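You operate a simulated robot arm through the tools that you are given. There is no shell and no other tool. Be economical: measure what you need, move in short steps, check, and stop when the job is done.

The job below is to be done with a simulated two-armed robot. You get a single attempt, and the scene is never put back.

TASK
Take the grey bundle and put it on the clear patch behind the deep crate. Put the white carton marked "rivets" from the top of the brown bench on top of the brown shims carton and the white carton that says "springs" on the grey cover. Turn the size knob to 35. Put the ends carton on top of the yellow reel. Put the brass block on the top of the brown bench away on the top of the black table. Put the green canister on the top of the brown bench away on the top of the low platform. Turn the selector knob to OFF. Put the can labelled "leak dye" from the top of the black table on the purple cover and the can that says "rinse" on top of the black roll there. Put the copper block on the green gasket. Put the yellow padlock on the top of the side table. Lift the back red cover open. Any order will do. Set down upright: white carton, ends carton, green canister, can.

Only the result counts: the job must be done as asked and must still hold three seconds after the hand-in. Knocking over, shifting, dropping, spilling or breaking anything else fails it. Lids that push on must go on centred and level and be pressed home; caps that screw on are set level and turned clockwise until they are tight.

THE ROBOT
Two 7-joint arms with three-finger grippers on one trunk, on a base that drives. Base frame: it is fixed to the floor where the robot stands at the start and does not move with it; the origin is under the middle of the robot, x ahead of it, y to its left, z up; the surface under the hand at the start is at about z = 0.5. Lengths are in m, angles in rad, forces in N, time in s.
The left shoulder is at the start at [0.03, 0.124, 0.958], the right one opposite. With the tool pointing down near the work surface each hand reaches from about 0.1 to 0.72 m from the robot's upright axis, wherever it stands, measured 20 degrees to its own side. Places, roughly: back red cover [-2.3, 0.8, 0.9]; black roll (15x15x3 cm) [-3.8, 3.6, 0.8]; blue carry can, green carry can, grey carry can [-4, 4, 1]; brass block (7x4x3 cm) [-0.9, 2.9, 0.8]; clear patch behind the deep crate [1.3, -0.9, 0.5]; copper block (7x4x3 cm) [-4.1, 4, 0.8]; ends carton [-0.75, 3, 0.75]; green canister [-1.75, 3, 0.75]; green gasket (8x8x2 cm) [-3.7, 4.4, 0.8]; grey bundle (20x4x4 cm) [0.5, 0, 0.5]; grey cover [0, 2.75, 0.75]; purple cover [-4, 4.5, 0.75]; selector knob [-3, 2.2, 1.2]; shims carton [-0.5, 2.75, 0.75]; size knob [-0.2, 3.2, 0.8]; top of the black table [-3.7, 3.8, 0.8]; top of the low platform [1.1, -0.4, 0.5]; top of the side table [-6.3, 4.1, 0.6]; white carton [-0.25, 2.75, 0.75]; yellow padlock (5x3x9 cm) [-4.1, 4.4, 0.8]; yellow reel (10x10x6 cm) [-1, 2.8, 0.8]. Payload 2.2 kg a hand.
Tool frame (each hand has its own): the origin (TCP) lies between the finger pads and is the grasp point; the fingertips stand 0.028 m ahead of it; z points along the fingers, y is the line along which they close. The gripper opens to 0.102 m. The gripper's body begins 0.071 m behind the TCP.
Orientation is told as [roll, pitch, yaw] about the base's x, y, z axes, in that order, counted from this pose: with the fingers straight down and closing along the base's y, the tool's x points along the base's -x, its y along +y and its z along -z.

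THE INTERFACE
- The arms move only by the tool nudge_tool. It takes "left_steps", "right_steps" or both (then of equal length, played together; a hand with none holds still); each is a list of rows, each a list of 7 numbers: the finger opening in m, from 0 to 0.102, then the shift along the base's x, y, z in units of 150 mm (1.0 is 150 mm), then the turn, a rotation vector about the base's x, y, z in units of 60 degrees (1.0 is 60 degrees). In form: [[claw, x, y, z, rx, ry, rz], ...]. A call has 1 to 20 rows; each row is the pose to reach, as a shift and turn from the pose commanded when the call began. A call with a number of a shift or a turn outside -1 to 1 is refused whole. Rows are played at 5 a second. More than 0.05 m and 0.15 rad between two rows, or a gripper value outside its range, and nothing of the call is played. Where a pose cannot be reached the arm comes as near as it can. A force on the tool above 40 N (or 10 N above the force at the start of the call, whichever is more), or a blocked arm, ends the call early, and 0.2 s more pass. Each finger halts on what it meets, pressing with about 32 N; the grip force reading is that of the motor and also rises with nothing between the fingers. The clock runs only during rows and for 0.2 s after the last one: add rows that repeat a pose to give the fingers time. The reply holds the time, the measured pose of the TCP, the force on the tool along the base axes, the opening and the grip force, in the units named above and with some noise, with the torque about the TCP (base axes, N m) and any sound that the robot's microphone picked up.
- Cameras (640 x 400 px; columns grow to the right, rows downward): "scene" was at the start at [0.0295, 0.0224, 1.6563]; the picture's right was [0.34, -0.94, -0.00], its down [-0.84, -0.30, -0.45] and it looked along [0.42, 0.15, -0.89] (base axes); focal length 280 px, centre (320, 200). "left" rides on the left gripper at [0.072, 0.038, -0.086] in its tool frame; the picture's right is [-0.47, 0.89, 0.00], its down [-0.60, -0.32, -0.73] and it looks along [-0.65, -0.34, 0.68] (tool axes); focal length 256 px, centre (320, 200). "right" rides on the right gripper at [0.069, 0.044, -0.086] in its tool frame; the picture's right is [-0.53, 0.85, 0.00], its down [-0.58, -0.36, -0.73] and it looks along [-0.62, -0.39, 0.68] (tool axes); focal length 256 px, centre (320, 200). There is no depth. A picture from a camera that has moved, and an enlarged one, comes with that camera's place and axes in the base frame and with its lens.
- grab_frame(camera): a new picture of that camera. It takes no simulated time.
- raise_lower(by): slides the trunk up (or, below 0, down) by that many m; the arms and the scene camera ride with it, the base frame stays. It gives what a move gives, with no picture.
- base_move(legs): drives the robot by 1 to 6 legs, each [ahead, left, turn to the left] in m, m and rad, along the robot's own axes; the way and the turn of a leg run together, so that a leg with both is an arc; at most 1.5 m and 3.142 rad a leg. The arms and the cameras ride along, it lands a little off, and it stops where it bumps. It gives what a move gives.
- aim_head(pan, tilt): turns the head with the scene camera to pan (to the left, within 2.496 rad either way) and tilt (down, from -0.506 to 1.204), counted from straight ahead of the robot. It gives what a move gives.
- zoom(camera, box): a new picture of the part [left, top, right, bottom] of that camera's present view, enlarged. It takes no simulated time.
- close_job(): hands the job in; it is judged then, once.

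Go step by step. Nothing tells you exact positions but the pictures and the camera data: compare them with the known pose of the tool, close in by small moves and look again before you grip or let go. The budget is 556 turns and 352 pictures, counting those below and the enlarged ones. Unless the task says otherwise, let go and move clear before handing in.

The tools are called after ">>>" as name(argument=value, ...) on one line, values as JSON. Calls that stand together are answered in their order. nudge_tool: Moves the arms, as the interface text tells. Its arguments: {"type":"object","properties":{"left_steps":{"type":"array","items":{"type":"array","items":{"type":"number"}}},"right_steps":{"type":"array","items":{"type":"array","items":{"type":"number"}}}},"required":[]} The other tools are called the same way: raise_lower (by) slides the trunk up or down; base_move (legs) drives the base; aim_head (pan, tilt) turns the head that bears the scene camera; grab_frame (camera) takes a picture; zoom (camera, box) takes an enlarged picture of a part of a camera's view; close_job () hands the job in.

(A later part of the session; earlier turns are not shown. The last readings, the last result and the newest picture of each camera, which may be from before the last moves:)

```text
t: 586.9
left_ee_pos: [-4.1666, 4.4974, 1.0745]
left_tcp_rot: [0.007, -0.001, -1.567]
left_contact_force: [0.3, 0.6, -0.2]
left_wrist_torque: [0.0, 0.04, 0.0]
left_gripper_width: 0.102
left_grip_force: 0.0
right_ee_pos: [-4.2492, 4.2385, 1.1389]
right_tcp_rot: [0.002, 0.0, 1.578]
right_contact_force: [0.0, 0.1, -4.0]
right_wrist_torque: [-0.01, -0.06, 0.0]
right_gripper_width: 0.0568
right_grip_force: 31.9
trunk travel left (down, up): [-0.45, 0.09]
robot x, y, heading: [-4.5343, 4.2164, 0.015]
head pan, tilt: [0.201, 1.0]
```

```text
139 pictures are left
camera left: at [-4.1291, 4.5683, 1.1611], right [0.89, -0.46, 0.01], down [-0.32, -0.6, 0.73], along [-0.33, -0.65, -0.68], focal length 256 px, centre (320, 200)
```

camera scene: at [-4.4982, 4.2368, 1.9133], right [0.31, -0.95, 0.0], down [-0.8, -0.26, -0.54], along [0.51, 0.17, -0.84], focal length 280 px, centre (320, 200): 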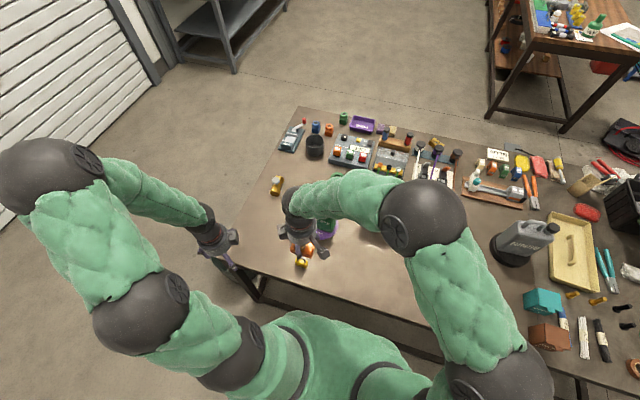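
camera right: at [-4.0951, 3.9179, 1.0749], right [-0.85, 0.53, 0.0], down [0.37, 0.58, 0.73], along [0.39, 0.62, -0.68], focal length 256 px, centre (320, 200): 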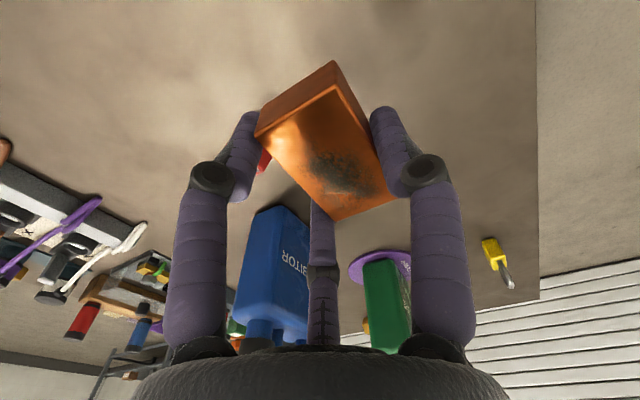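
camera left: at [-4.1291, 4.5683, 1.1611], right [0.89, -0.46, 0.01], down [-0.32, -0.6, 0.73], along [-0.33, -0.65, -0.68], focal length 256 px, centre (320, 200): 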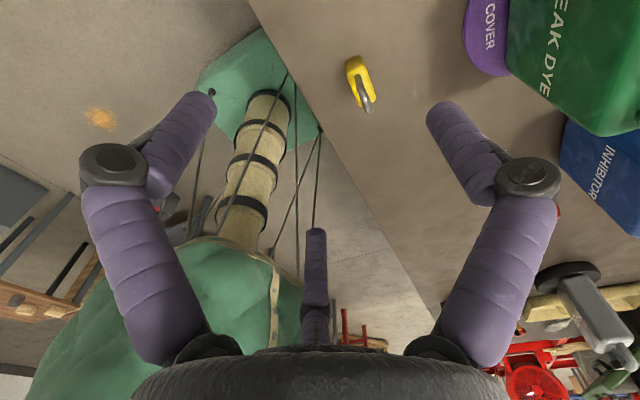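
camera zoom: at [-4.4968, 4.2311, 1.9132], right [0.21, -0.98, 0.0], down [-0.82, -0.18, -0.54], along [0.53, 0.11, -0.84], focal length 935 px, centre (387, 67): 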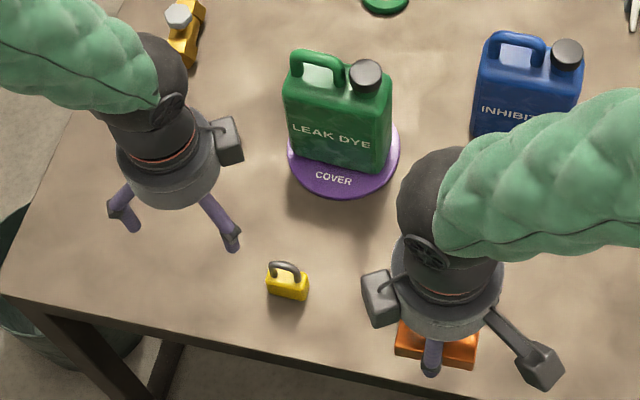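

>>> nudge_tool(left_steps=[[0.08, 0.04, -0.2, -0.1, 0, 0, 0], [0.08, 0.08, -0.44, -0.2, 0, 0, 0], [0.08, 0.08, -0.44, -0.5, 0, 0, 0], [0.08, 0.08, -0.44, -0.8, 0, 0, 0], [0.08, 0.08, -0.44, -1.0, 0, 0, 0], [0.08, 0.08, -0.44, -1.0, 0, 0, 0]])

>>> grab_frame(camera="left")

>>> zoom(camera="scene", box=[250, 200, 350, 290])

```text
t: 588.3
left_ee_pos: [-4.156, 4.4314, 0.9262]
left_tcp_rot: [0.006, 0.002, -1.569]
left_contact_force: [0.3, 0.5, -0.2]
left_wrist_torque: [-0.01, -0.01, -0.04]
left_gripper_width: 0.0801
left_grip_force: 0.1
right_ee_pos: [-4.2491, 4.2378, 1.1374]
right_tcp_rot: [0.002, 0.001, 1.577]
right_contact_force: [-0.6, -0.4, -3.5]
right_wrist_torque: [-0.01, -0.07, -0.02]
right_gripper_width: 0.0568
right_grip_force: 31.8
trunk travel left (down, up): [-0.45, 0.09]
robot x, y, heading: [-4.5361, 4.2155, 0.012]
head pan, tilt: [0.201, 1.0]
```

```text
138 pictures are left
camera left: at [-4.1191, 4.5023, 1.0134], right [0.89, -0.46, 0.01], down [-0.32, -0.6, 0.73], along [-0.33, -0.65, -0.68], focal length 256 px, centre (320, 200)
```

left: 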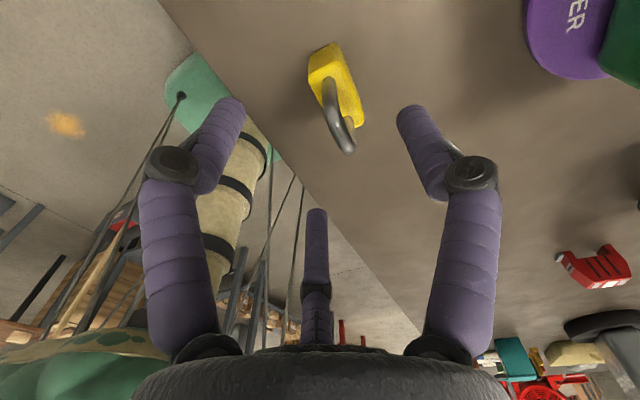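

```text
4.44 times, centred on (300, 245) of scene
camera zoom: at [-4.4967, 4.2305, 1.9133], right [0.21, -0.98, 0.0], down [-0.82, -0.18, -0.54], along [0.53, 0.11, -0.84], focal length 1246 px, centre (409, 0)
```

zoom: 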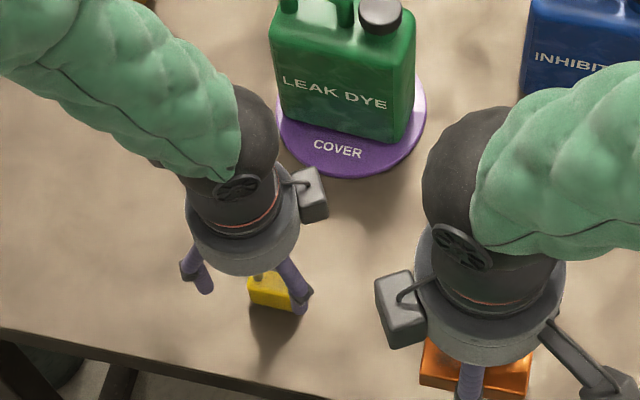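

>>> nudge_tool(left_steps=[[0.08, 0, 0, -0.2, 0, 0, 0], [0.08, 0, 0, -0.4, 0, 0, 0], [0.08, 0, 0, -0.54, 0, 0, 0], [0.07, 0, 0, -0.56, 0, 0, 0], [0.05, 0, 0, -0.56, 0, 0, 0], [0.03, 0, 0, -0.56, 0, 0, 0], [0.01, 0, 0, -0.56, 0, 0, 0], [0.0, 0, 0, -0.56, 0, 0, 0], [0.0, 0, 0, -0.56, 0, 0, 0]])

>>> nudge_tool(left_steps=[[0.0, 0, 0, 0.1, 0, 0, 0], [0.0, 0, 0, 0.4, 0, 0, 0], [0.0, 0, 0, 0.7, 0, 0, 0], [0.0, 0, 0, 1.0, 0, 0, 0]])

>>> grab_frame(camera="left")

```text
t: 590.3
left_ee_pos: [-4.1552, 4.4314, 0.8416]
left_tcp_rot: [0.007, 0.0, -1.568]
left_contact_force: [-0.1, -0.8, 0.5]
left_wrist_torque: [0.02, -0.02, -0.01]
left_gripper_width: 0.029
left_grip_force: 31.8
right_ee_pos: [-4.2482, 4.2387, 1.1368]
right_tcp_rot: [0.001, -0.001, 1.579]
right_contact_force: [0.1, 0.7, -2.8]
right_wrist_torque: [0.01, -0.04, -0.01]
right_gripper_width: 0.0569
right_grip_force: 32.3
trunk travel left (down, up): [-0.45, 0.09]
robot x, y, heading: [-4.5357, 4.2184, 0.012]
head pan, tilt: [0.201, 1.0]
```

```text
t: 591.3
left_ee_pos: [-4.1595, 4.4329, 0.9916]
left_tcp_rot: [0.006, 0.0, -1.572]
left_contact_force: [-0.2, -0.3, -1.3]
left_wrist_torque: [-0.01, 0.02, 0.02]
left_gripper_width: 0.0288
left_grip_force: 31.8
right_ee_pos: [-4.2491, 4.2373, 1.1383]
right_tcp_rot: [0.001, 0.001, 1.577]
right_contact_force: [0.1, -0.2, -3.1]
right_wrist_torque: [0.05, -0.04, 0.02]
right_gripper_width: 0.0569
right_grip_force: 32.0
trunk travel left (down, up): [-0.45, 0.09]
robot x, y, heading: [-4.5355, 4.2149, 0.017]
head pan, tilt: [0.201, 1.0]
```

```text
136 pictures are left
camera left: at [-4.122, 4.5036, 1.0796], right [0.89, -0.46, 0.01], down [-0.32, -0.6, 0.73], along [-0.34, -0.65, -0.68], focal length 256 px, centre (320, 200)
```

left: 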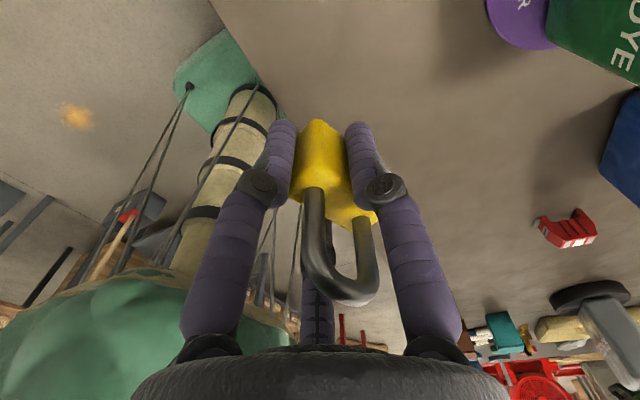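

Padlock and copper both held. Turning around towards the side table.

>>> base_move(legs=[[-0.35, 0.2, 0], [0, 0.2, 0], [0, 0, 3.13]])

>>> aim_head(pan=0, tilt=0.7)

>>> grab_frame(camera="scene")

```text
t: 602.4
left_ee_pos: [-5.254, 4.3746, 0.9918]
left_tcp_rot: [0.005, 0.0, 1.609]
left_contact_force: [0.0, 0.0, -1.2]
left_wrist_torque: [-0.03, -0.05, 0.0]
left_gripper_width: 0.0289
left_grip_force: 32.1
right_ee_pos: [-5.1711, 4.5741, 1.1381]
right_tcp_rot: [0.002, -0.001, -1.527]
right_contact_force: [0.9, 0.7, -2.9]
right_wrist_torque: [-0.01, 0.04, -0.02]
right_gripper_width: 0.0567
right_grip_force: 32.4
trunk travel left (down, up): [-0.45, 0.09]
robot x, y, heading: [-4.8871, 4.6109, -3.094]
head pan, tilt: [0.201, 1.0]
```

```text
t: 603.2
left_ee_pos: [-5.253, 4.3758, 0.9925]
left_tcp_rot: [0.005, 0.001, 1.61]
left_contact_force: [0.4, 0.7, -1.7]
left_wrist_torque: [0.03, -0.02, -0.02]
left_gripper_width: 0.0286
left_grip_force: 32.1
right_ee_pos: [-5.1708, 4.5731, 1.1387]
right_tcp_rot: [0.002, -0.001, -1.529]
right_contact_force: [-0.2, 0.3, -3.2]
right_wrist_torque: [-0.02, 0.02, 0.0]
right_gripper_width: 0.0567
right_grip_force: 32.5
trunk travel left (down, up): [-0.45, 0.09]
robot x, y, heading: [-4.8846, 4.6095, -3.097]
head pan, tilt: [0.0, 0.7]
```

```text
135 pictures are left
camera scene: at [-4.9404, 4.6048, 1.9366], right [-0.05, 1.0, 0.0], down [0.64, 0.03, -0.76], along [-0.76, -0.04, -0.64], focal length 280 px, centre (320, 200)
```

scene: 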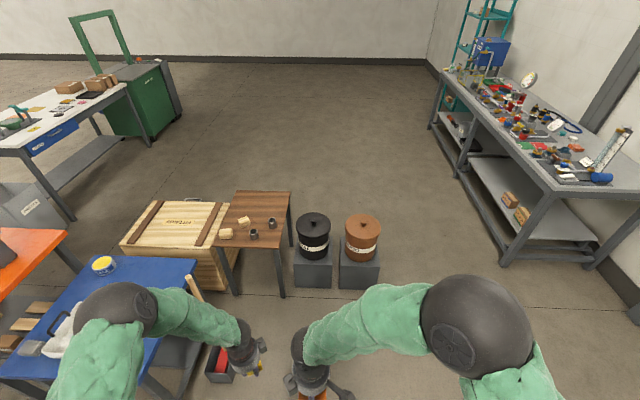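

>>> zoom(camera="scene", box=[180, 170, 340, 310])

>>> base_move(legs=[[0.4, 0.0, -0.045], [0.35, 0.08, 0]])

>>> aim_head(pan=0.3, tilt=1.0)

>>> grab_frame(camera="scene")

```text
2.86 times, centred on (260, 240) of scene
camera zoom: at [-4.9404, 4.6048, 1.9366], right [-0.05, 1.0, 0.0], down [0.64, 0.03, -0.76], along [-0.76, -0.04, -0.64], focal length 801 px, centre (491, 86)
```

zoom: 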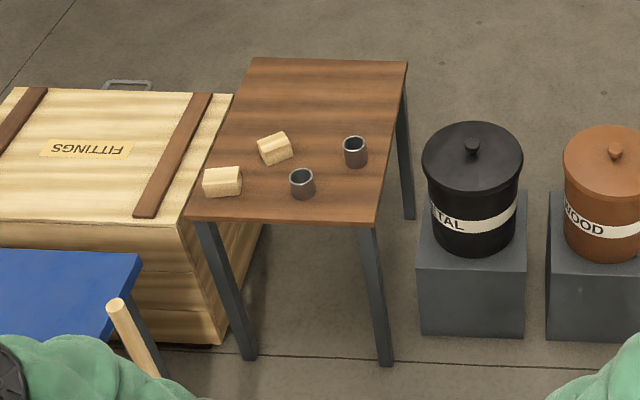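

```text
t: 607.6
left_ee_pos: [-6.0165, 4.3014, 0.9917]
left_tcp_rot: [0.005, 0.0, 1.559]
left_contact_force: [-0.3, 0.9, -1.3]
left_wrist_torque: [-0.04, -0.05, 0.01]
left_gripper_width: 0.0285
left_grip_force: 32.3
right_ee_pos: [-5.9236, 4.4954, 1.1376]
right_tcp_rot: [0.002, 0.0, -1.576]
right_contact_force: [-0.4, -0.5, -3.1]
right_wrist_torque: [-0.02, 0.0, 0.01]
right_gripper_width: 0.0571
right_grip_force: 32.3
trunk travel left (down, up): [-0.45, 0.09]
robot x, y, heading: [-5.6357, 4.5168, -3.144]
head pan, tilt: [0.0, 0.7]
```

```text
t: 608.5
left_ee_pos: [-6.0159, 4.3018, 0.9918]
left_tcp_rot: [0.004, 0.001, 1.558]
left_contact_force: [0.3, -0.2, -1.6]
left_wrist_torque: [-0.04, -0.06, 0.01]
left_gripper_width: 0.0287
left_grip_force: 32.0
right_ee_pos: [-5.923, 4.4967, 1.1379]
right_tcp_rot: [0.003, 0.0, -1.576]
right_contact_force: [0.4, -0.4, -2.9]
right_wrist_torque: [-0.01, 0.03, -0.02]
right_gripper_width: 0.057
right_grip_force: 31.8
trunk travel left (down, up): [-0.45, 0.09]
robot x, y, heading: [-5.6358, 4.5127, -3.14]
head pan, tilt: [0.3, 1.0]
```

```text
133 pictures are left
camera scene: at [-5.6732, 4.4959, 1.9133], right [-0.3, 0.96, 0.0], down [0.8, 0.25, -0.54], along [-0.52, -0.16, -0.84], focal length 280 px, centre (320, 200)
```

scene: 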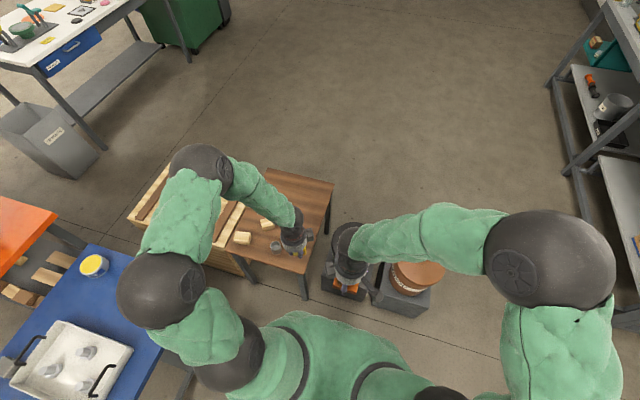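

>>> nudge_tool(left_steps=[[0.0, -0.2, -0.15, 0, 0, 0, 0], [0.0, -0.4, -0.3, 0, 0, 0, 0], [0.0, -0.6, -0.45, 0, 0, 0, 0], [0.0, -0.7, -0.51, 0, 0, 0, 0]], right_steps=[[0.0, 0.2, 0.1, 0, 0, 0, 0], [0.0, 0.4, 0.2, 0, 0, 0, 0], [0.0, 0.6, 0.3, 0, 0, 0, 0], [0.0, 0.7, 0.3, 0, 0, 0, 0]])

>>> raise_lower(by=-0.25)

>>> grab_frame(camera="left")

>>> zoom(camera="scene", box=[220, 150, 380, 290])

```text
t: 609.4
left_ee_pos: [-6.107, 4.2292, 0.9913]
left_tcp_rot: [0.006, 0.0, 1.557]
left_contact_force: [0.0, -1.3, -1.5]
left_wrist_torque: [-0.01, 0.01, 0.01]
left_gripper_width: 0.0284
left_grip_force: 32.1
right_ee_pos: [-5.838, 4.5388, 1.1413]
right_tcp_rot: [-0.014, -0.013, -1.574]
right_contact_force: [-0.5, -0.4, -2.4]
right_wrist_torque: [-0.01, 0.06, -0.03]
right_gripper_width: 0.0569
right_grip_force: 31.8
trunk travel left (down, up): [-0.45, 0.09]
robot x, y, heading: [-5.6396, 4.5121, -3.142]
head pan, tilt: [0.3, 1.0]
stopped in row 4 (right hand): the force on the tool passed its limit at 59 N (the readings are from after the stop); the commanded pose is now the measured one
```

```text
t: 611.9
left_ee_pos: [-6.1084, 4.2303, 0.742]
left_tcp_rot: [0.007, 0.0, 1.558]
left_contact_force: [-1.4, 0.9, -1.5]
left_wrist_torque: [0.01, -0.01, -0.01]
left_gripper_width: 0.0284
left_grip_force: 32.2
right_ee_pos: [-5.8367, 4.5383, 0.891]
right_tcp_rot: [-0.015, -0.01, -1.574]
right_contact_force: [-3.5, -0.8, -2.2]
right_wrist_torque: [0.0, 0.08, -0.03]
right_gripper_width: 0.0568
right_grip_force: 31.8
trunk travel left (down, up): [-0.2, 0.34]
robot x, y, heading: [-5.6359, 4.5169, -3.14]
head pan, tilt: [0.3, 1.0]
```

```text
132 pictures are left
camera left: at [-6.1469, 4.1574, 0.8293], right [-0.88, 0.47, 0.01], down [0.33, 0.6, 0.73], along [0.34, 0.64, -0.68], focal length 256 px, centre (320, 200)
```

left: 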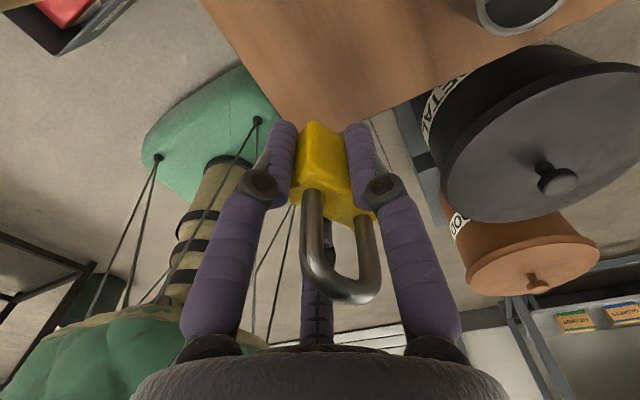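

```text
2.86 times, centred on (300, 220) of scene
camera zoom: at [-5.6736, 4.4957, 1.6634], right [-0.3, 0.96, 0.0], down [0.8, 0.25, -0.54], along [-0.52, -0.16, -0.84], focal length 801 px, centre (377, 143)
```

zoom: 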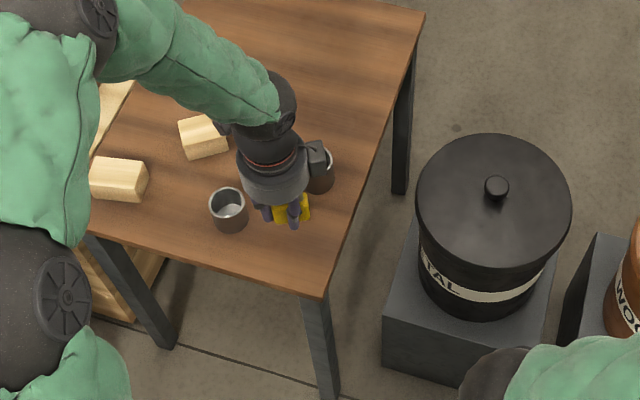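

>>> nudge_tool(left_steps=[[0.0, -0.1, -0.02, -0.15, 0, 0, 0], [0.0, -0.1, -0.02, -0.3, 0, 0, 0], [0.0, -0.1, -0.02, -0.42, 0, 0, 0], [0.0, -0.1, -0.02, -0.48, 0, 0, 0], [0.0, -0.1, -0.02, -0.52, 0, 0, 0], [0.0, -0.1, -0.02, -0.56, 0, 0, 0], [0.0, -0.1, -0.02, -0.6, 0, 0, 0], [0.0, -0.1, -0.02, -0.63, 0, 0, 0]])

>>> zoom(camera="scene", box=[220, 150, 380, 290])

>>> grab_frame(camera="left")

```text
t: 613.7
left_ee_pos: [-6.1237, 4.227, 0.6461]
left_tcp_rot: [0.007, 0.0, 1.56]
left_contact_force: [-0.7, 0.5, -1.6]
left_wrist_torque: [-0.01, 0.03, 0.02]
left_gripper_width: 0.0285
left_grip_force: 32.0
right_ee_pos: [-5.8378, 4.5385, 0.8918]
right_tcp_rot: [-0.014, -0.011, -1.575]
right_contact_force: [-4.1, -0.3, -0.6]
right_wrist_torque: [0.0, 0.06, 0.01]
right_gripper_width: 0.0566
right_grip_force: 32.0
trunk travel left (down, up): [-0.2, 0.34]
robot x, y, heading: [-5.6342, 4.514, -3.137]
head pan, tilt: [0.3, 1.0]
```

```text
2.86 times, centred on (300, 220) of scene
camera zoom: at [-5.6738, 4.4956, 1.6632], right [-0.3, 0.96, 0.0], down [0.8, 0.25, -0.54], along [-0.52, -0.16, -0.84], focal length 801 px, centre (377, 143)
```

zoom: 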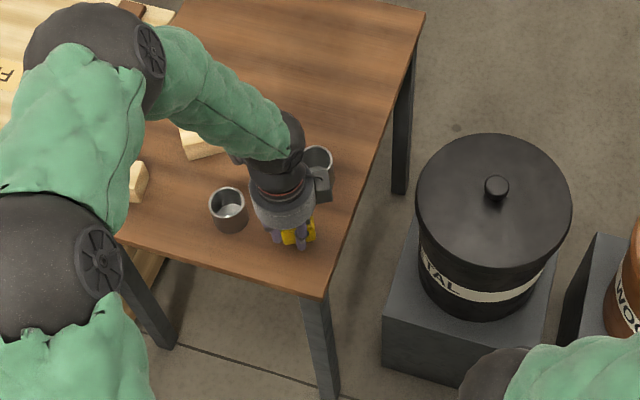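

```text
129 pictures are left
camera left: at [-6.162, 4.1541, 0.7342], right [-0.88, 0.47, 0.01], down [0.33, 0.6, 0.73], along [0.34, 0.64, -0.68], focal length 256 px, centre (320, 200)
```

left: 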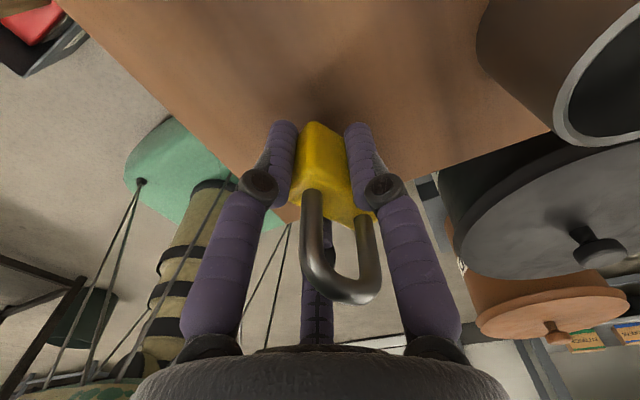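

>>> nudge_tool(left_steps=[[0.0, 0, 0, -0.03, 0, 0, 0], [0.0, 0, 0, -0.06, 0, 0, 0], [0.0, 0, 0, -0.09, 0, 0, 0], [0.0, 0, 0, -0.12, 0, 0, 0], [0.0, 0, 0, -0.15, 0, 0, 0], [0.0, 0, 0, -0.18, 0, 0, 0]])

```text
t: 615.0
left_ee_pos: [-6.1242, 4.2276, 0.6271]
left_tcp_rot: [0.008, 0.003, 1.559]
left_contact_force: [7.8, 3.6, 23.2]
left_wrist_torque: [0.73, -0.27, -0.17]
left_gripper_width: 0.0289
left_grip_force: 31.9
right_ee_pos: [-5.8358, 4.5398, 0.8923]
right_tcp_rot: [-0.015, -0.012, -1.573]
right_contact_force: [-1.0, 0.3, -2.9]
right_wrist_torque: [-0.01, 0.02, 0.03]
right_gripper_width: 0.0569
right_grip_force: 32.5
trunk travel left (down, up): [-0.2, 0.34]
robot x, y, heading: [-5.6366, 4.519, -3.144]
head pan, tilt: [0.3, 1.0]
stopped in row 6 (left hand): the force on the tool passed its limit at 74 N (the readings are from after the stop); the commanded pose is now the measured one
```

>>> nudge_tool(left_steps=[[0.02, 0, 0, 0.01, 0, 0, 0], [0.04, 0, 0, 0.02, 0, 0, 0], [0.06, 0, 0, 0.03, 0, 0, 0], [0.07, 0, 0, 0.05, 0, 0, 0], [0.07, 0, 0, 0.2, 0, 0, 0], [0.07, 0, 0, 0.4, 0, 0, 0], [0.07, 0, 0, 0.7, 0, 0, 0], [0.07, 0, 0, 1.0, 0, 0, 0]])

>>> zoom(camera="scene", box=[220, 150, 380, 290])

>>> grab_frame(camera="left")

```text
t: 616.8
left_ee_pos: [-6.1249, 4.2255, 0.7759]
left_tcp_rot: [0.005, 0.002, 1.56]
left_contact_force: [-0.6, -0.5, -0.4]
left_wrist_torque: [-0.01, 0.03, -0.02]
left_gripper_width: 0.0698
left_grip_force: 0.0
right_ee_pos: [-5.8377, 4.539, 0.8921]
right_tcp_rot: [-0.017, -0.01, -1.574]
right_contact_force: [-1.1, 0.5, -2.0]
right_wrist_torque: [0.03, -0.02, 0.01]
right_gripper_width: 0.0569
right_grip_force: 31.4
trunk travel left (down, up): [-0.2, 0.34]
robot x, y, heading: [-5.6383, 4.5147, -3.141]
head pan, tilt: [0.3, 1.0]
```

```text
2.86 times, centred on (300, 220) of scene
camera zoom: at [-5.6725, 4.4961, 1.6633], right [-0.3, 0.96, 0.0], down [0.8, 0.25, -0.54], along [-0.52, -0.16, -0.84], focal length 801 px, centre (377, 143)
```

zoom: 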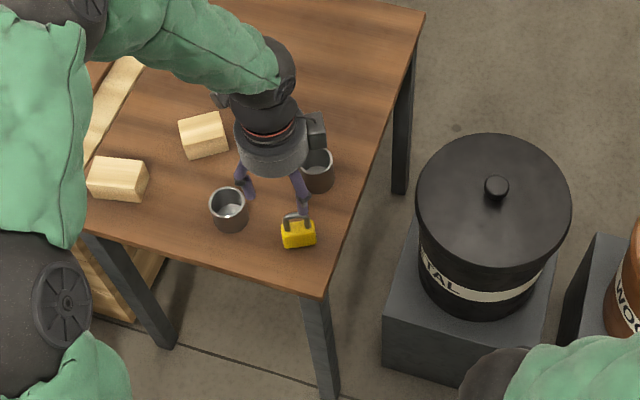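

```text
127 pictures are left
camera left: at [-6.1628, 4.1533, 0.8641], right [-0.88, 0.47, 0.01], down [0.33, 0.6, 0.73], along [0.34, 0.64, -0.69], focal length 256 px, centre (320, 200)
```

left: 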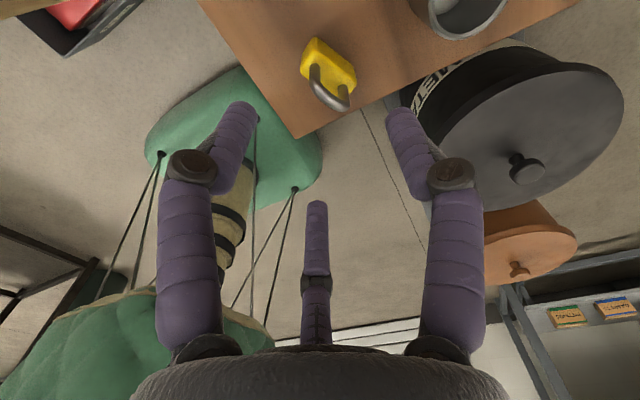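

Padlock is on the side table. Now carrying the copper block around to the north end of the black table.

>>> raise_lower(by=0.25)

>>> nudge_tool(left_steps=[[0.07, 0.25, 0, 0.1, 0, 0, 0], [0.07, 0.5, 0, 0.2, 0, 0, 0], [0.07, 0.75, 0, 0.3, 0, 0, 0], [0.07, 0.9, 0, 0.5, 0, 0, 0]])

>>> base_move(legs=[[-0.6, 0, 0], [0, -0.95, 0], [-1.48, 0, 0], [0, 0, 1.57]])

>>> aim_head(pan=0, tilt=0.85)

>>> grab_frame(camera="scene")

```text
t: 619.4
left_ee_pos: [-6.1254, 4.2254, 1.0263]
left_tcp_rot: [0.007, 0.001, 1.559]
left_contact_force: [0.1, 0.1, -0.3]
left_wrist_torque: [-0.01, -0.02, 0.02]
left_gripper_width: 0.07
left_grip_force: 0.1
right_ee_pos: [-5.8375, 4.5406, 1.1422]
right_tcp_rot: [-0.016, -0.01, -1.573]
right_contact_force: [-2.2, 0.0, -1.5]
right_wrist_torque: [0.02, -0.01, 0.0]
right_gripper_width: 0.0567
right_grip_force: 32.0
trunk travel left (down, up): [-0.45, 0.09]
robot x, y, heading: [-5.6366, 4.5179, -3.14]
head pan, tilt: [0.3, 1.0]
```

```text
t: 620.4
left_ee_pos: [-5.9895, 4.2269, 1.1022]
left_tcp_rot: [0.01, 0.003, 1.56]
left_contact_force: [0.2, 0.2, -0.3]
left_wrist_torque: [0.01, 0.06, 0.0]
left_gripper_width: 0.0698
left_grip_force: 0.0
right_ee_pos: [-5.8341, 4.5395, 1.1422]
right_tcp_rot: [-0.017, -0.011, -1.576]
right_contact_force: [-3.3, -0.9, -1.6]
right_wrist_torque: [0.02, 0.07, -0.03]
right_gripper_width: 0.0567
right_grip_force: 32.5
trunk travel left (down, up): [-0.45, 0.09]
robot x, y, heading: [-5.6363, 4.5137, -3.14]
head pan, tilt: [0.3, 1.0]
```

```text
t: 639.3
left_ee_pos: [-3.2353, 5.1144, 1.1012]
left_tcp_rot: [0.007, 0.002, 3.128]
left_contact_force: [0.9, -0.2, -0.2]
left_wrist_torque: [-0.03, 0.0, 0.0]
left_gripper_width: 0.07
left_grip_force: 0.0
right_ee_pos: [-3.5473, 5.2695, 1.1415]
right_tcp_rot: [-0.012, -0.012, -0.008]
right_contact_force: [0.9, -2.5, -2.1]
right_wrist_torque: [-0.02, 0.02, 0.02]
right_gripper_width: 0.0566
right_grip_force: 31.7
trunk travel left (down, up): [-0.45, 0.09]
robot x, y, heading: [-3.5241, 5.4684, -1.576]
head pan, tilt: [0.3, 1.0]
```

```text
t: 640.1
left_ee_pos: [-3.2358, 5.1136, 1.1011]
left_tcp_rot: [0.007, 0.0, 3.126]
left_contact_force: [0.3, -0.3, 0.8]
left_wrist_torque: [0.01, 0.03, -0.01]
left_gripper_width: 0.0701
left_grip_force: 0.0
right_ee_pos: [-3.5485, 5.2695, 1.1425]
right_tcp_rot: [-0.013, -0.01, -0.005]
right_contact_force: [-0.8, -2.2, -2.3]
right_wrist_torque: [-0.07, -0.01, -0.03]
right_gripper_width: 0.0567
right_grip_force: 32.0
trunk travel left (down, up): [-0.45, 0.09]
robot x, y, heading: [-3.5228, 5.4666, -1.575]
head pan, tilt: [0.0, 0.85]
```

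```text
126 pictures are left
camera scene: at [-3.524, 5.422, 1.9243], right [-1.0, 0.0, 0.0], down [0.0, 0.75, -0.66], along [0.0, -0.66, -0.75], focal length 280 px, centre (320, 200)
```

scene: 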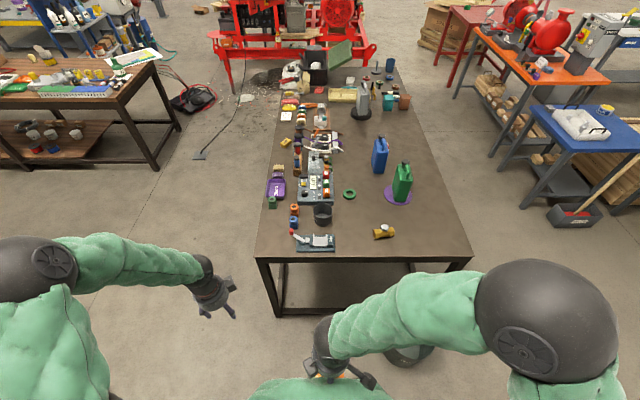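

>>> base_move(legs=[[0.37, 0, 0.005]])

>>> nudge_tool(right_steps=[[0.0, 0.0, -0.3, 0, 0.01, 0.01, 0], [0.0, -0.05, -0.6, 0, 0.01, 0.01, 0], [0.0, -0.15, -0.9, 0, 0.01, 0.01, 0], [0.0, -0.3, -1.0, 0, 0.01, 0.01, 0]])

>>> nudge_tool(right_steps=[[0.0, -0.1, -0.3, 0, 0, 0, 0], [0.0, -0.2, -0.6, 0, 0, 0, 0], [0.0, -0.4, -0.85, 0, 0, 0, 0], [0.0, -0.5, -1.0, 0, 0, 0, 0]])

>>> grab_frame(camera="scene")

>>> grab_frame(camera="right")

```text
t: 642.4
left_ee_pos: [-3.2372, 4.7444, 1.1005]
left_tcp_rot: [0.007, 0.0, 3.129]
left_contact_force: [0.1, 0.2, -0.6]
left_wrist_torque: [-0.01, 0.01, 0.0]
left_gripper_width: 0.07
left_grip_force: 0.0
right_ee_pos: [-3.5481, 4.8989, 1.1422]
right_tcp_rot: [-0.014, -0.011, -0.005]
right_contact_force: [0.2, -0.1, -1.7]
right_wrist_torque: [0.0, -0.05, 0.02]
right_gripper_width: 0.0569
right_grip_force: 32.8
trunk travel left (down, up): [-0.45, 0.09]
robot x, y, heading: [-3.5224, 5.0984, -1.572]
head pan, tilt: [0.0, 0.85]
```

```text
t: 643.4
left_ee_pos: [-3.2377, 4.746, 1.1012]
left_tcp_rot: [0.007, 0.003, 3.129]
left_contact_force: [0.4, 0.7, 0.7]
left_wrist_torque: [0.01, -0.04, -0.01]
left_gripper_width: 0.0699
left_grip_force: 0.0
right_ee_pos: [-3.595, 4.7488, 1.1413]
right_tcp_rot: [-0.003, 0.001, -0.005]
right_contact_force: [-0.1, 0.5, -2.5]
right_wrist_torque: [-0.05, -0.05, -0.03]
right_gripper_width: 0.0566
right_grip_force: 32.0
trunk travel left (down, up): [-0.45, 0.09]
robot x, y, heading: [-3.5237, 5.0992, -1.568]
head pan, tilt: [0.0, 0.85]
```

```text
t: 644.4
left_ee_pos: [-3.2357, 4.7445, 1.0995]
left_tcp_rot: [0.009, 0.001, 3.13]
left_contact_force: [-0.5, 1.0, -0.3]
left_wrist_torque: [0.01, -0.01, -0.01]
left_gripper_width: 0.0702
left_grip_force: 0.1
right_ee_pos: [-3.6712, 4.5996, 1.1417]
right_tcp_rot: [-0.003, -0.001, -0.003]
right_contact_force: [0.7, 0.2, -2.5]
right_wrist_torque: [0.02, -0.02, -0.02]
right_gripper_width: 0.0568
right_grip_force: 32.2
trunk travel left (down, up): [-0.45, 0.09]
robot x, y, heading: [-3.5272, 5.0976, -1.568]
head pan, tilt: [0.0, 0.85]
```

```text
125 pictures are left
camera scene: at [-3.5249, 5.051, 1.9243], right [-1.0, 0.0, 0.0], down [0.0, 0.75, -0.66], along [0.0, -0.66, -0.75], focal length 280 px, centre (320, 200)
```

scene: 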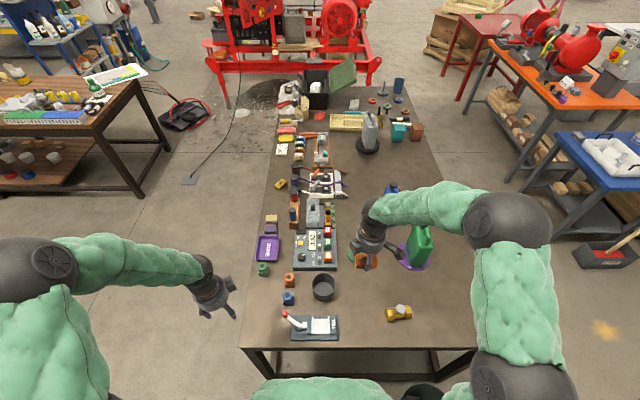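

```text
124 pictures are left
camera right: at [-3.7407, 4.6421, 1.2275], right [0.54, 0.84, 0.0], down [0.58, -0.36, 0.73], along [0.62, -0.39, -0.68], focal length 256 px, centre (320, 200)
```

right: 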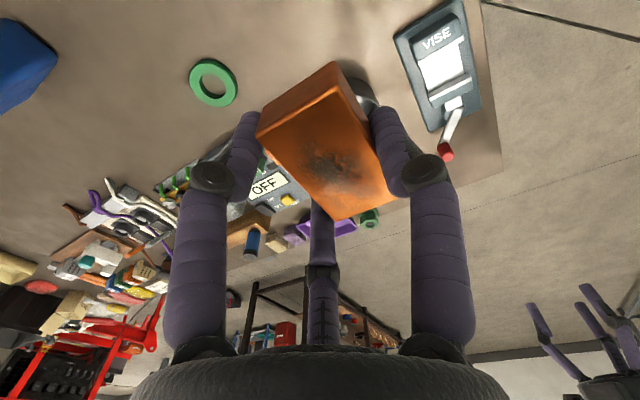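

>>> nudge_tool(right_steps=[[0.0, -0.05, -0.3, 0, 0, 0, 0], [0.0, -0.1, -0.6, 0, 0, 0, 0], [0.0, -0.105, -0.9, 0, 0, 0, 0], [0.0, -0.105, -1.0, -0.2, 0, 0, 0]])

>>> nudge_tool(right_steps=[[0.0, 0, -0.2, -0.2, 0, 0, 0], [0.0, 0, -0.38, -0.4, 0, 0, 0], [0.0, 0, -0.38, -0.7, 0, 0, 0], [0.0, 0, -0.38, -1.0, 0, 0, 0], [0.0, 0, -0.38, -1.0, 0, 0, 0]])

>>> zoom(camera="scene", box=[300, 150, 460, 290])

>>> grab_frame(camera="right")

```text
t: 645.4
left_ee_pos: [-3.236, 4.7439, 1.1009]
left_tcp_rot: [0.006, 0.002, 3.132]
left_contact_force: [0.2, 0.2, -0.1]
left_wrist_torque: [0.04, 0.01, 0.03]
left_gripper_width: 0.0698
left_grip_force: 0.0
right_ee_pos: [-3.6839, 4.4463, 1.1111]
right_tcp_rot: [-0.005, 0.001, -0.004]
right_contact_force: [0.1, -1.2, -2.4]
right_wrist_torque: [0.02, -0.03, -0.02]
right_gripper_width: 0.0568
right_grip_force: 31.7
trunk travel left (down, up): [-0.45, 0.09]
robot x, y, heading: [-3.5222, 5.0996, -1.572]
head pan, tilt: [0.0, 0.85]
```

```text
t: 646.6
left_ee_pos: [-3.2354, 4.7465, 1.1007]
left_tcp_rot: [0.011, 0.002, 3.129]
left_contact_force: [-0.1, 0.5, -0.4]
left_wrist_torque: [-0.04, 0.02, 0.01]
left_gripper_width: 0.0701
left_grip_force: 0.0
right_ee_pos: [-3.6837, 4.3903, 0.9611]
right_tcp_rot: [-0.006, 0.0, -0.004]
right_contact_force: [0.4, -0.7, -2.6]
right_wrist_torque: [-0.06, 0.01, 0.03]
right_gripper_width: 0.0566
right_grip_force: 31.7
trunk travel left (down, up): [-0.45, 0.09]
robot x, y, heading: [-3.5248, 5.0999, -1.572]
head pan, tilt: [0.0, 0.85]
```

```text
2.86 times, centred on (380, 220) of scene
camera zoom: at [-3.5246, 5.0535, 1.9244], right [-1.0, 0.0, 0.0], down [0.0, 0.75, -0.66], along [0.0, -0.66, -0.75], focal length 801 px, centre (149, 143)
```

zoom: 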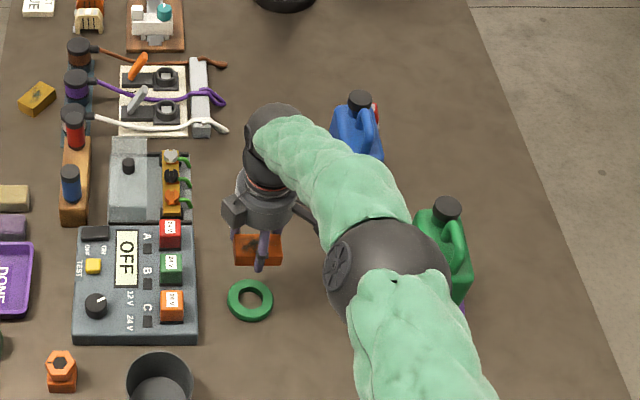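

```text
122 pictures are left
camera right: at [-3.7534, 4.4337, 1.0476], right [0.54, 0.84, 0.0], down [0.58, -0.36, 0.73], along [0.62, -0.4, -0.68], focal length 256 px, centre (320, 200)
```

right: 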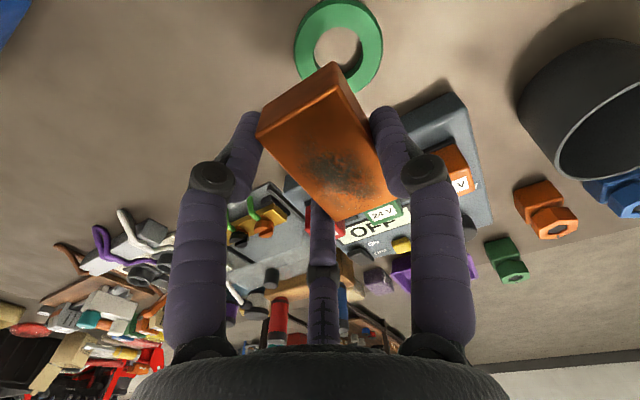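

>>> nudge_tool(right_steps=[[0.0, 0, 0.08, -0.2, 0, 0, 0], [0.0, 0, 0.08, -0.4, 0, 0, 0], [0.0, 0, 0.08, -0.55, 0, 0, 0], [0.0, 0, 0.08, -0.6, 0, 0, 0], [0.0, 0, 0.08, -0.6, 0, 0, 0]])

>>> grab_frame(camera="right")

>>> zoom(camera="scene", box=[330, 190, 410, 260])

```text
t: 647.8
left_ee_pos: [-3.2357, 4.7451, 1.1]
left_tcp_rot: [0.006, 0.003, 3.13]
left_contact_force: [0.7, 0.7, -1.1]
left_wrist_torque: [-0.01, -0.03, 0.01]
left_gripper_width: 0.0699
left_grip_force: 0.2
right_ee_pos: [-3.6839, 4.404, 0.8718]
right_tcp_rot: [-0.004, 0.001, -0.003]
right_contact_force: [-0.3, 0.6, -3.8]
right_wrist_torque: [-0.01, -0.02, 0.02]
right_gripper_width: 0.0566
right_grip_force: 32.6
trunk travel left (down, up): [-0.45, 0.09]
robot x, y, heading: [-3.5252, 5.0986, -1.576]
head pan, tilt: [0.0, 0.85]
```

```text
121 pictures are left
camera right: at [-3.7539, 4.4463, 0.9577], right [0.54, 0.84, 0.0], down [0.58, -0.36, 0.73], along [0.62, -0.4, -0.68], focal length 256 px, centre (320, 200)
```

right: 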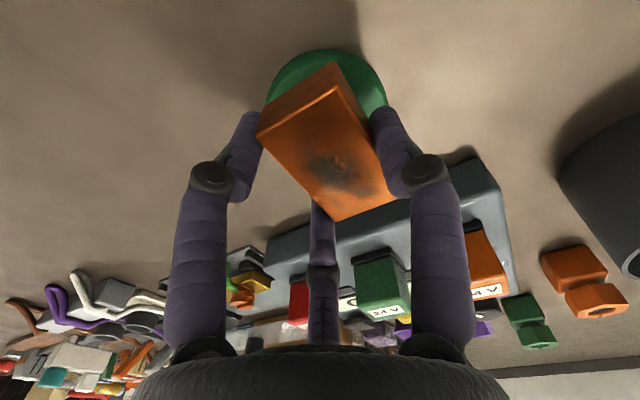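

```text
5.71 times, centred on (370, 225) of scene
camera zoom: at [-3.5247, 5.0516, 1.9244], right [-1.0, 0.0, 0.0], down [0.0, 0.75, -0.66], along [0.0, -0.66, -0.75], focal length 1602 px, centre (34, 57)
```

zoom: 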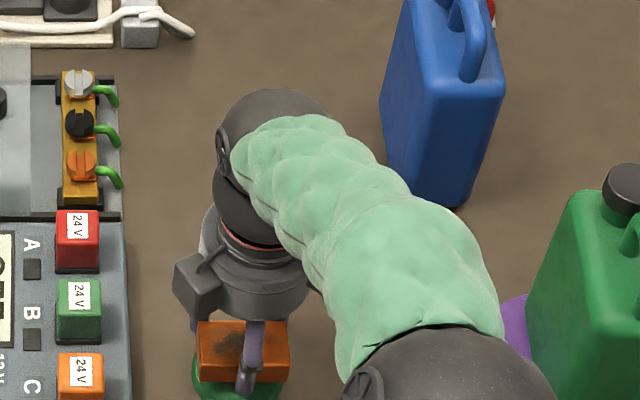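

>>> nudge_tool(right_steps=[[0.0, 0, 0, -0.03, 0, 0, 0], [0.0, 0, 0, -0.06, 0, 0, 0], [0.0, 0, 0, -0.08, 0, 0, 0], [0.0, 0, 0, -0.1, 0, 0, 0], [0.0, 0, 0, -0.12, 0, 0, 0], [0.0, 0, 0, -0.14, 0, 0, 0]])

```text
t: 649.2
left_ee_pos: [-3.2352, 4.7467, 1.1021]
left_tcp_rot: [0.008, 0.003, 3.129]
left_contact_force: [0.1, -0.4, -0.3]
left_wrist_torque: [0.0, -0.01, 0.0]
left_gripper_width: 0.0697
left_grip_force: 0.1
right_ee_pos: [-3.6825, 4.4043, 0.8544]
right_tcp_rot: [-0.007, -0.001, -0.002]
right_contact_force: [2.6, 7.7, 15.9]
right_wrist_torque: [0.63, -0.09, -0.01]
right_gripper_width: 0.0569
right_grip_force: 32.2
trunk travel left (down, up): [-0.45, 0.09]
robot x, y, heading: [-3.5219, 5.1004, -1.572]
head pan, tilt: [0.0, 0.85]
```

>>> nudge_tool(right_steps=[[0.0, 0, 0, 0.015, 0, 0, 0], [0.03, 0, 0, 0.015, 0, 0, 0], [0.06, 0, 0, 0.02, 0, 0, 0], [0.09, 0, 0, 0.03, 0, 0, 0], [0.102, 0, 0, 0.06, 0, 0, 0], [0.102, 0, 0, 0.2, 0, 0, 0], [0.102, 0, 0, 0.5, 0, 0, 0], [0.102, 0, 0, 0.8, 0, 0, 0], [0.102, 0, 0.2, 1.0, 0, 0, 0]])

>>> grab_frame(camera="right")

>>> zoom(camera="scene", box=[310, 180, 430, 290])

```text
t: 651.2
left_ee_pos: [-3.2358, 4.7471, 1.1017]
left_tcp_rot: [0.007, 0.002, 3.13]
left_contact_force: [0.2, -0.5, -0.3]
left_wrist_torque: [-0.01, 0.01, -0.03]
left_gripper_width: 0.0699
left_grip_force: 0.0
right_ee_pos: [-3.6834, 4.4369, 1.0025]
right_tcp_rot: [-0.003, 0.0, -0.002]
right_contact_force: [-0.7, 1.0, -0.4]
right_wrist_torque: [-0.07, -0.01, 0.01]
right_gripper_width: 0.1022
right_grip_force: 0.2
trunk travel left (down, up): [-0.45, 0.09]
robot x, y, heading: [-3.5242, 5.0987, -1.57]
head pan, tilt: [0.0, 0.85]
```

```text
119 pictures are left
camera right: at [-3.7544, 4.4797, 1.0868], right [0.54, 0.84, 0.0], down [0.58, -0.36, 0.73], along [0.62, -0.4, -0.68], focal length 256 px, centre (320, 200)
```

right: 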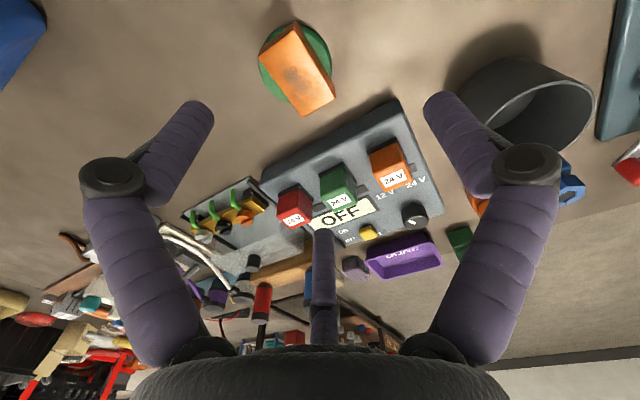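

```text
3.64 times, centred on (370, 235) of scene
camera zoom: at [-3.525, 5.0552, 1.9245], right [-1.0, 0.0, 0.0], down [0.0, 0.75, -0.66], along [0.0, -0.66, -0.75], focal length 1020 px, centre (138, 73)
```

zoom: 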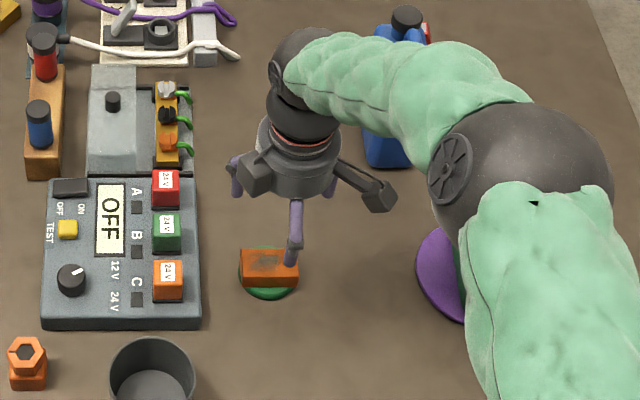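

Copper is on the gasket. Now to the selector: around the west side of the table to the front of the cabinet door.

>>> nudge_tool(right_steps=[[0.08, 0, 0.25, 0.1, 0, 0, 0], [0.08, 0, 0.5, 0.2, 0, 0, 0], [0.08, 0, 0.75, 0.3, 0, 0, 0], [0.08, -0.1, 1.0, 0.4, 0, 0, 0]], left_steps=[[0.07, 0, 0, 0, 0, 0, 0], [0.07, 0, 0, 0, 0, 0, 0], [0.07, 0, 0, 0, 0, 0, 0], [0.07, 0, 0, 0, 0, 0, 0]])

>>> base_move(legs=[[-0.37, 0, 0], [0, -1.13, 0], [1.3, 0, 0]])

>>> aim_head(pan=0.3, tilt=0.5)

>>> grab_frame(camera="scene")

```text
t: 652.2
left_ee_pos: [-3.2365, 4.7458, 1.1021]
left_tcp_rot: [0.009, 0.003, 3.127]
left_contact_force: [0.2, 0.0, 0.2]
left_wrist_torque: [-0.03, 0.01, 0.0]
left_gripper_width: 0.07
left_grip_force: 0.1
right_ee_pos: [-3.6982, 4.5851, 1.0615]
right_tcp_rot: [-0.008, 0.001, -0.002]
right_contact_force: [-0.1, 0.6, -0.1]
right_wrist_torque: [-0.06, -0.02, 0.03]
right_gripper_width: 0.0801
right_grip_force: 0.0
trunk travel left (down, up): [-0.45, 0.09]
robot x, y, heading: [-3.5277, 5.1016, -1.574]
head pan, tilt: [0.0, 0.85]
```

```text
t: 666.1
left_ee_pos: [-4.3534, 3.8257, 1.1003]
left_tcp_rot: [0.007, 0.001, -3.135]
left_contact_force: [-0.1, -0.4, -0.4]
left_wrist_torque: [0.01, -0.01, 0.01]
left_gripper_width: 0.07
left_grip_force: 0.0
right_ee_pos: [-4.8123, 3.6572, 1.0609]
right_tcp_rot: [-0.004, 0.001, 0.014]
right_contact_force: [-0.5, 0.2, -0.5]
right_wrist_torque: [0.01, 0.01, -0.02]
right_gripper_width: 0.08
right_grip_force: 0.0
trunk travel left (down, up): [-0.45, 0.09]
robot x, y, heading: [-4.6474, 4.1739, -1.553]
head pan, tilt: [0.0, 0.85]
```

```text
t: 667.0
left_ee_pos: [-4.3531, 3.8266, 1.1007]
left_tcp_rot: [0.006, 0.002, -3.134]
left_contact_force: [-1.1, 0.2, 0.3]
left_wrist_torque: [0.01, 0.04, 0.02]
left_gripper_width: 0.0701
left_grip_force: 0.2
right_ee_pos: [-4.8122, 3.6559, 1.061]
right_tcp_rot: [-0.005, 0.0, 0.015]
right_contact_force: [-0.5, 0.2, 0.2]
right_wrist_torque: [0.01, -0.01, -0.03]
right_gripper_width: 0.0803
right_grip_force: 0.1
trunk travel left (down, up): [-0.45, 0.09]
robot x, y, heading: [-4.6498, 4.178, -1.554]
head pan, tilt: [0.3, 0.499]
```

```text
117 pictures are left
camera scene: at [-4.6207, 4.1201, 1.9543], right [-0.95, -0.31, 0.0], down [-0.15, 0.46, -0.88], along [0.27, -0.83, -0.48], focal length 280 px, centre (320, 200)
```

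scene: 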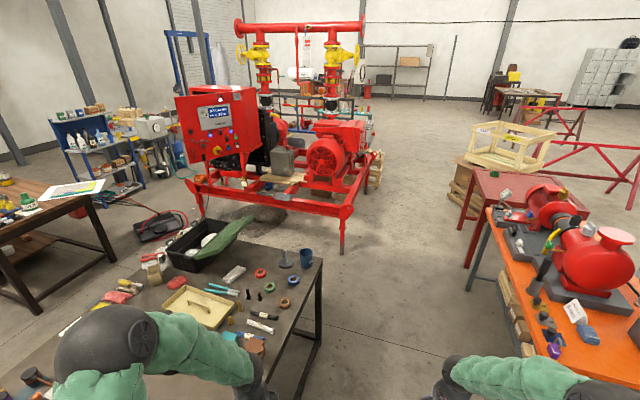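

>>> zoom(camera="scene", box=[160, 70, 290, 200])

>>> base_move(legs=[[1.3, 0.05, 0], [0.45, 0.1, 0]])

>>> aim_head(pan=0.9, tilt=0.45)

>>> grab_frame(camera="scene")

```text
3.08 times, centred on (225, 135) of scene
camera zoom: at [-4.6207, 4.1201, 1.9543], right [-0.95, -0.31, 0.0], down [-0.15, 0.46, -0.88], along [0.27, -0.83, -0.48], focal length 863 px, centre (612, 400)
```

zoom: 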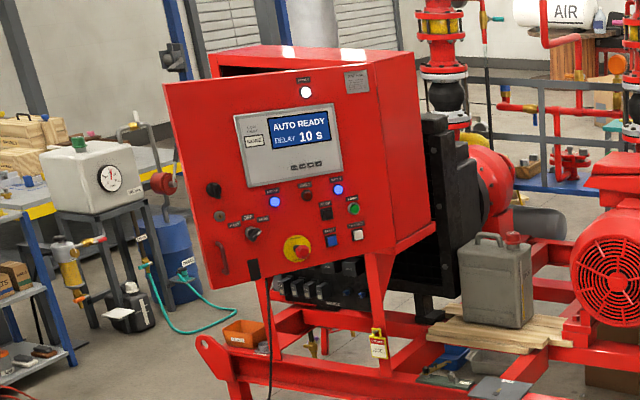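

```text
t: 675.9
left_ee_pos: [-4.1916, 2.0601, 1.1001]
left_tcp_rot: [0.006, 0.002, 3.132]
left_contact_force: [-0.1, 0.4, 0.1]
left_wrist_torque: [0.02, 0.03, -0.03]
left_gripper_width: 0.0697
left_grip_force: 0.1
right_ee_pos: [-4.6525, 1.8981, 1.061]
right_tcp_rot: [-0.004, 0.0, 0.0]
right_contact_force: [0.4, 0.1, 0.3]
right_wrist_torque: [-0.02, -0.01, 0.0]
right_gripper_width: 0.0798
right_grip_force: 0.0
trunk travel left (down, up): [-0.45, 0.09]
robot x, y, heading: [-4.4823, 2.4152, -1.568]
head pan, tilt: [0.3, 0.499]
```

```text
t: 676.9
left_ee_pos: [-4.1908, 2.0611, 1.1009]
left_tcp_rot: [0.009, 0.003, 3.134]
left_contact_force: [-1.0, 0.2, 0.6]
left_wrist_torque: [-0.03, -0.01, 0.02]
left_gripper_width: 0.0701
left_grip_force: 0.2
right_ee_pos: [-4.6526, 1.8973, 1.0608]
right_tcp_rot: [-0.004, 0.001, 0.001]
right_contact_force: [0.1, -0.3, 0.9]
right_wrist_torque: [0.0, -0.01, 0.02]
right_gripper_width: 0.0801
right_grip_force: 0.2
trunk travel left (down, up): [-0.45, 0.09]
robot x, y, heading: [-4.4797, 2.4143, -1.571]
head pan, tilt: [0.901, 0.45]
```

```text
115 pictures are left
camera scene: at [-4.4091, 2.3885, 1.9588], right [-0.62, -0.79, 0.0], down [-0.34, 0.27, -0.9], along [0.71, -0.56, -0.44], focal length 280 px, centre (320, 200)
```

scene: 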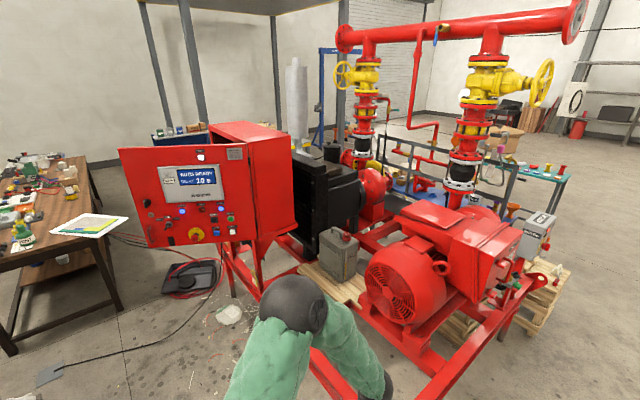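

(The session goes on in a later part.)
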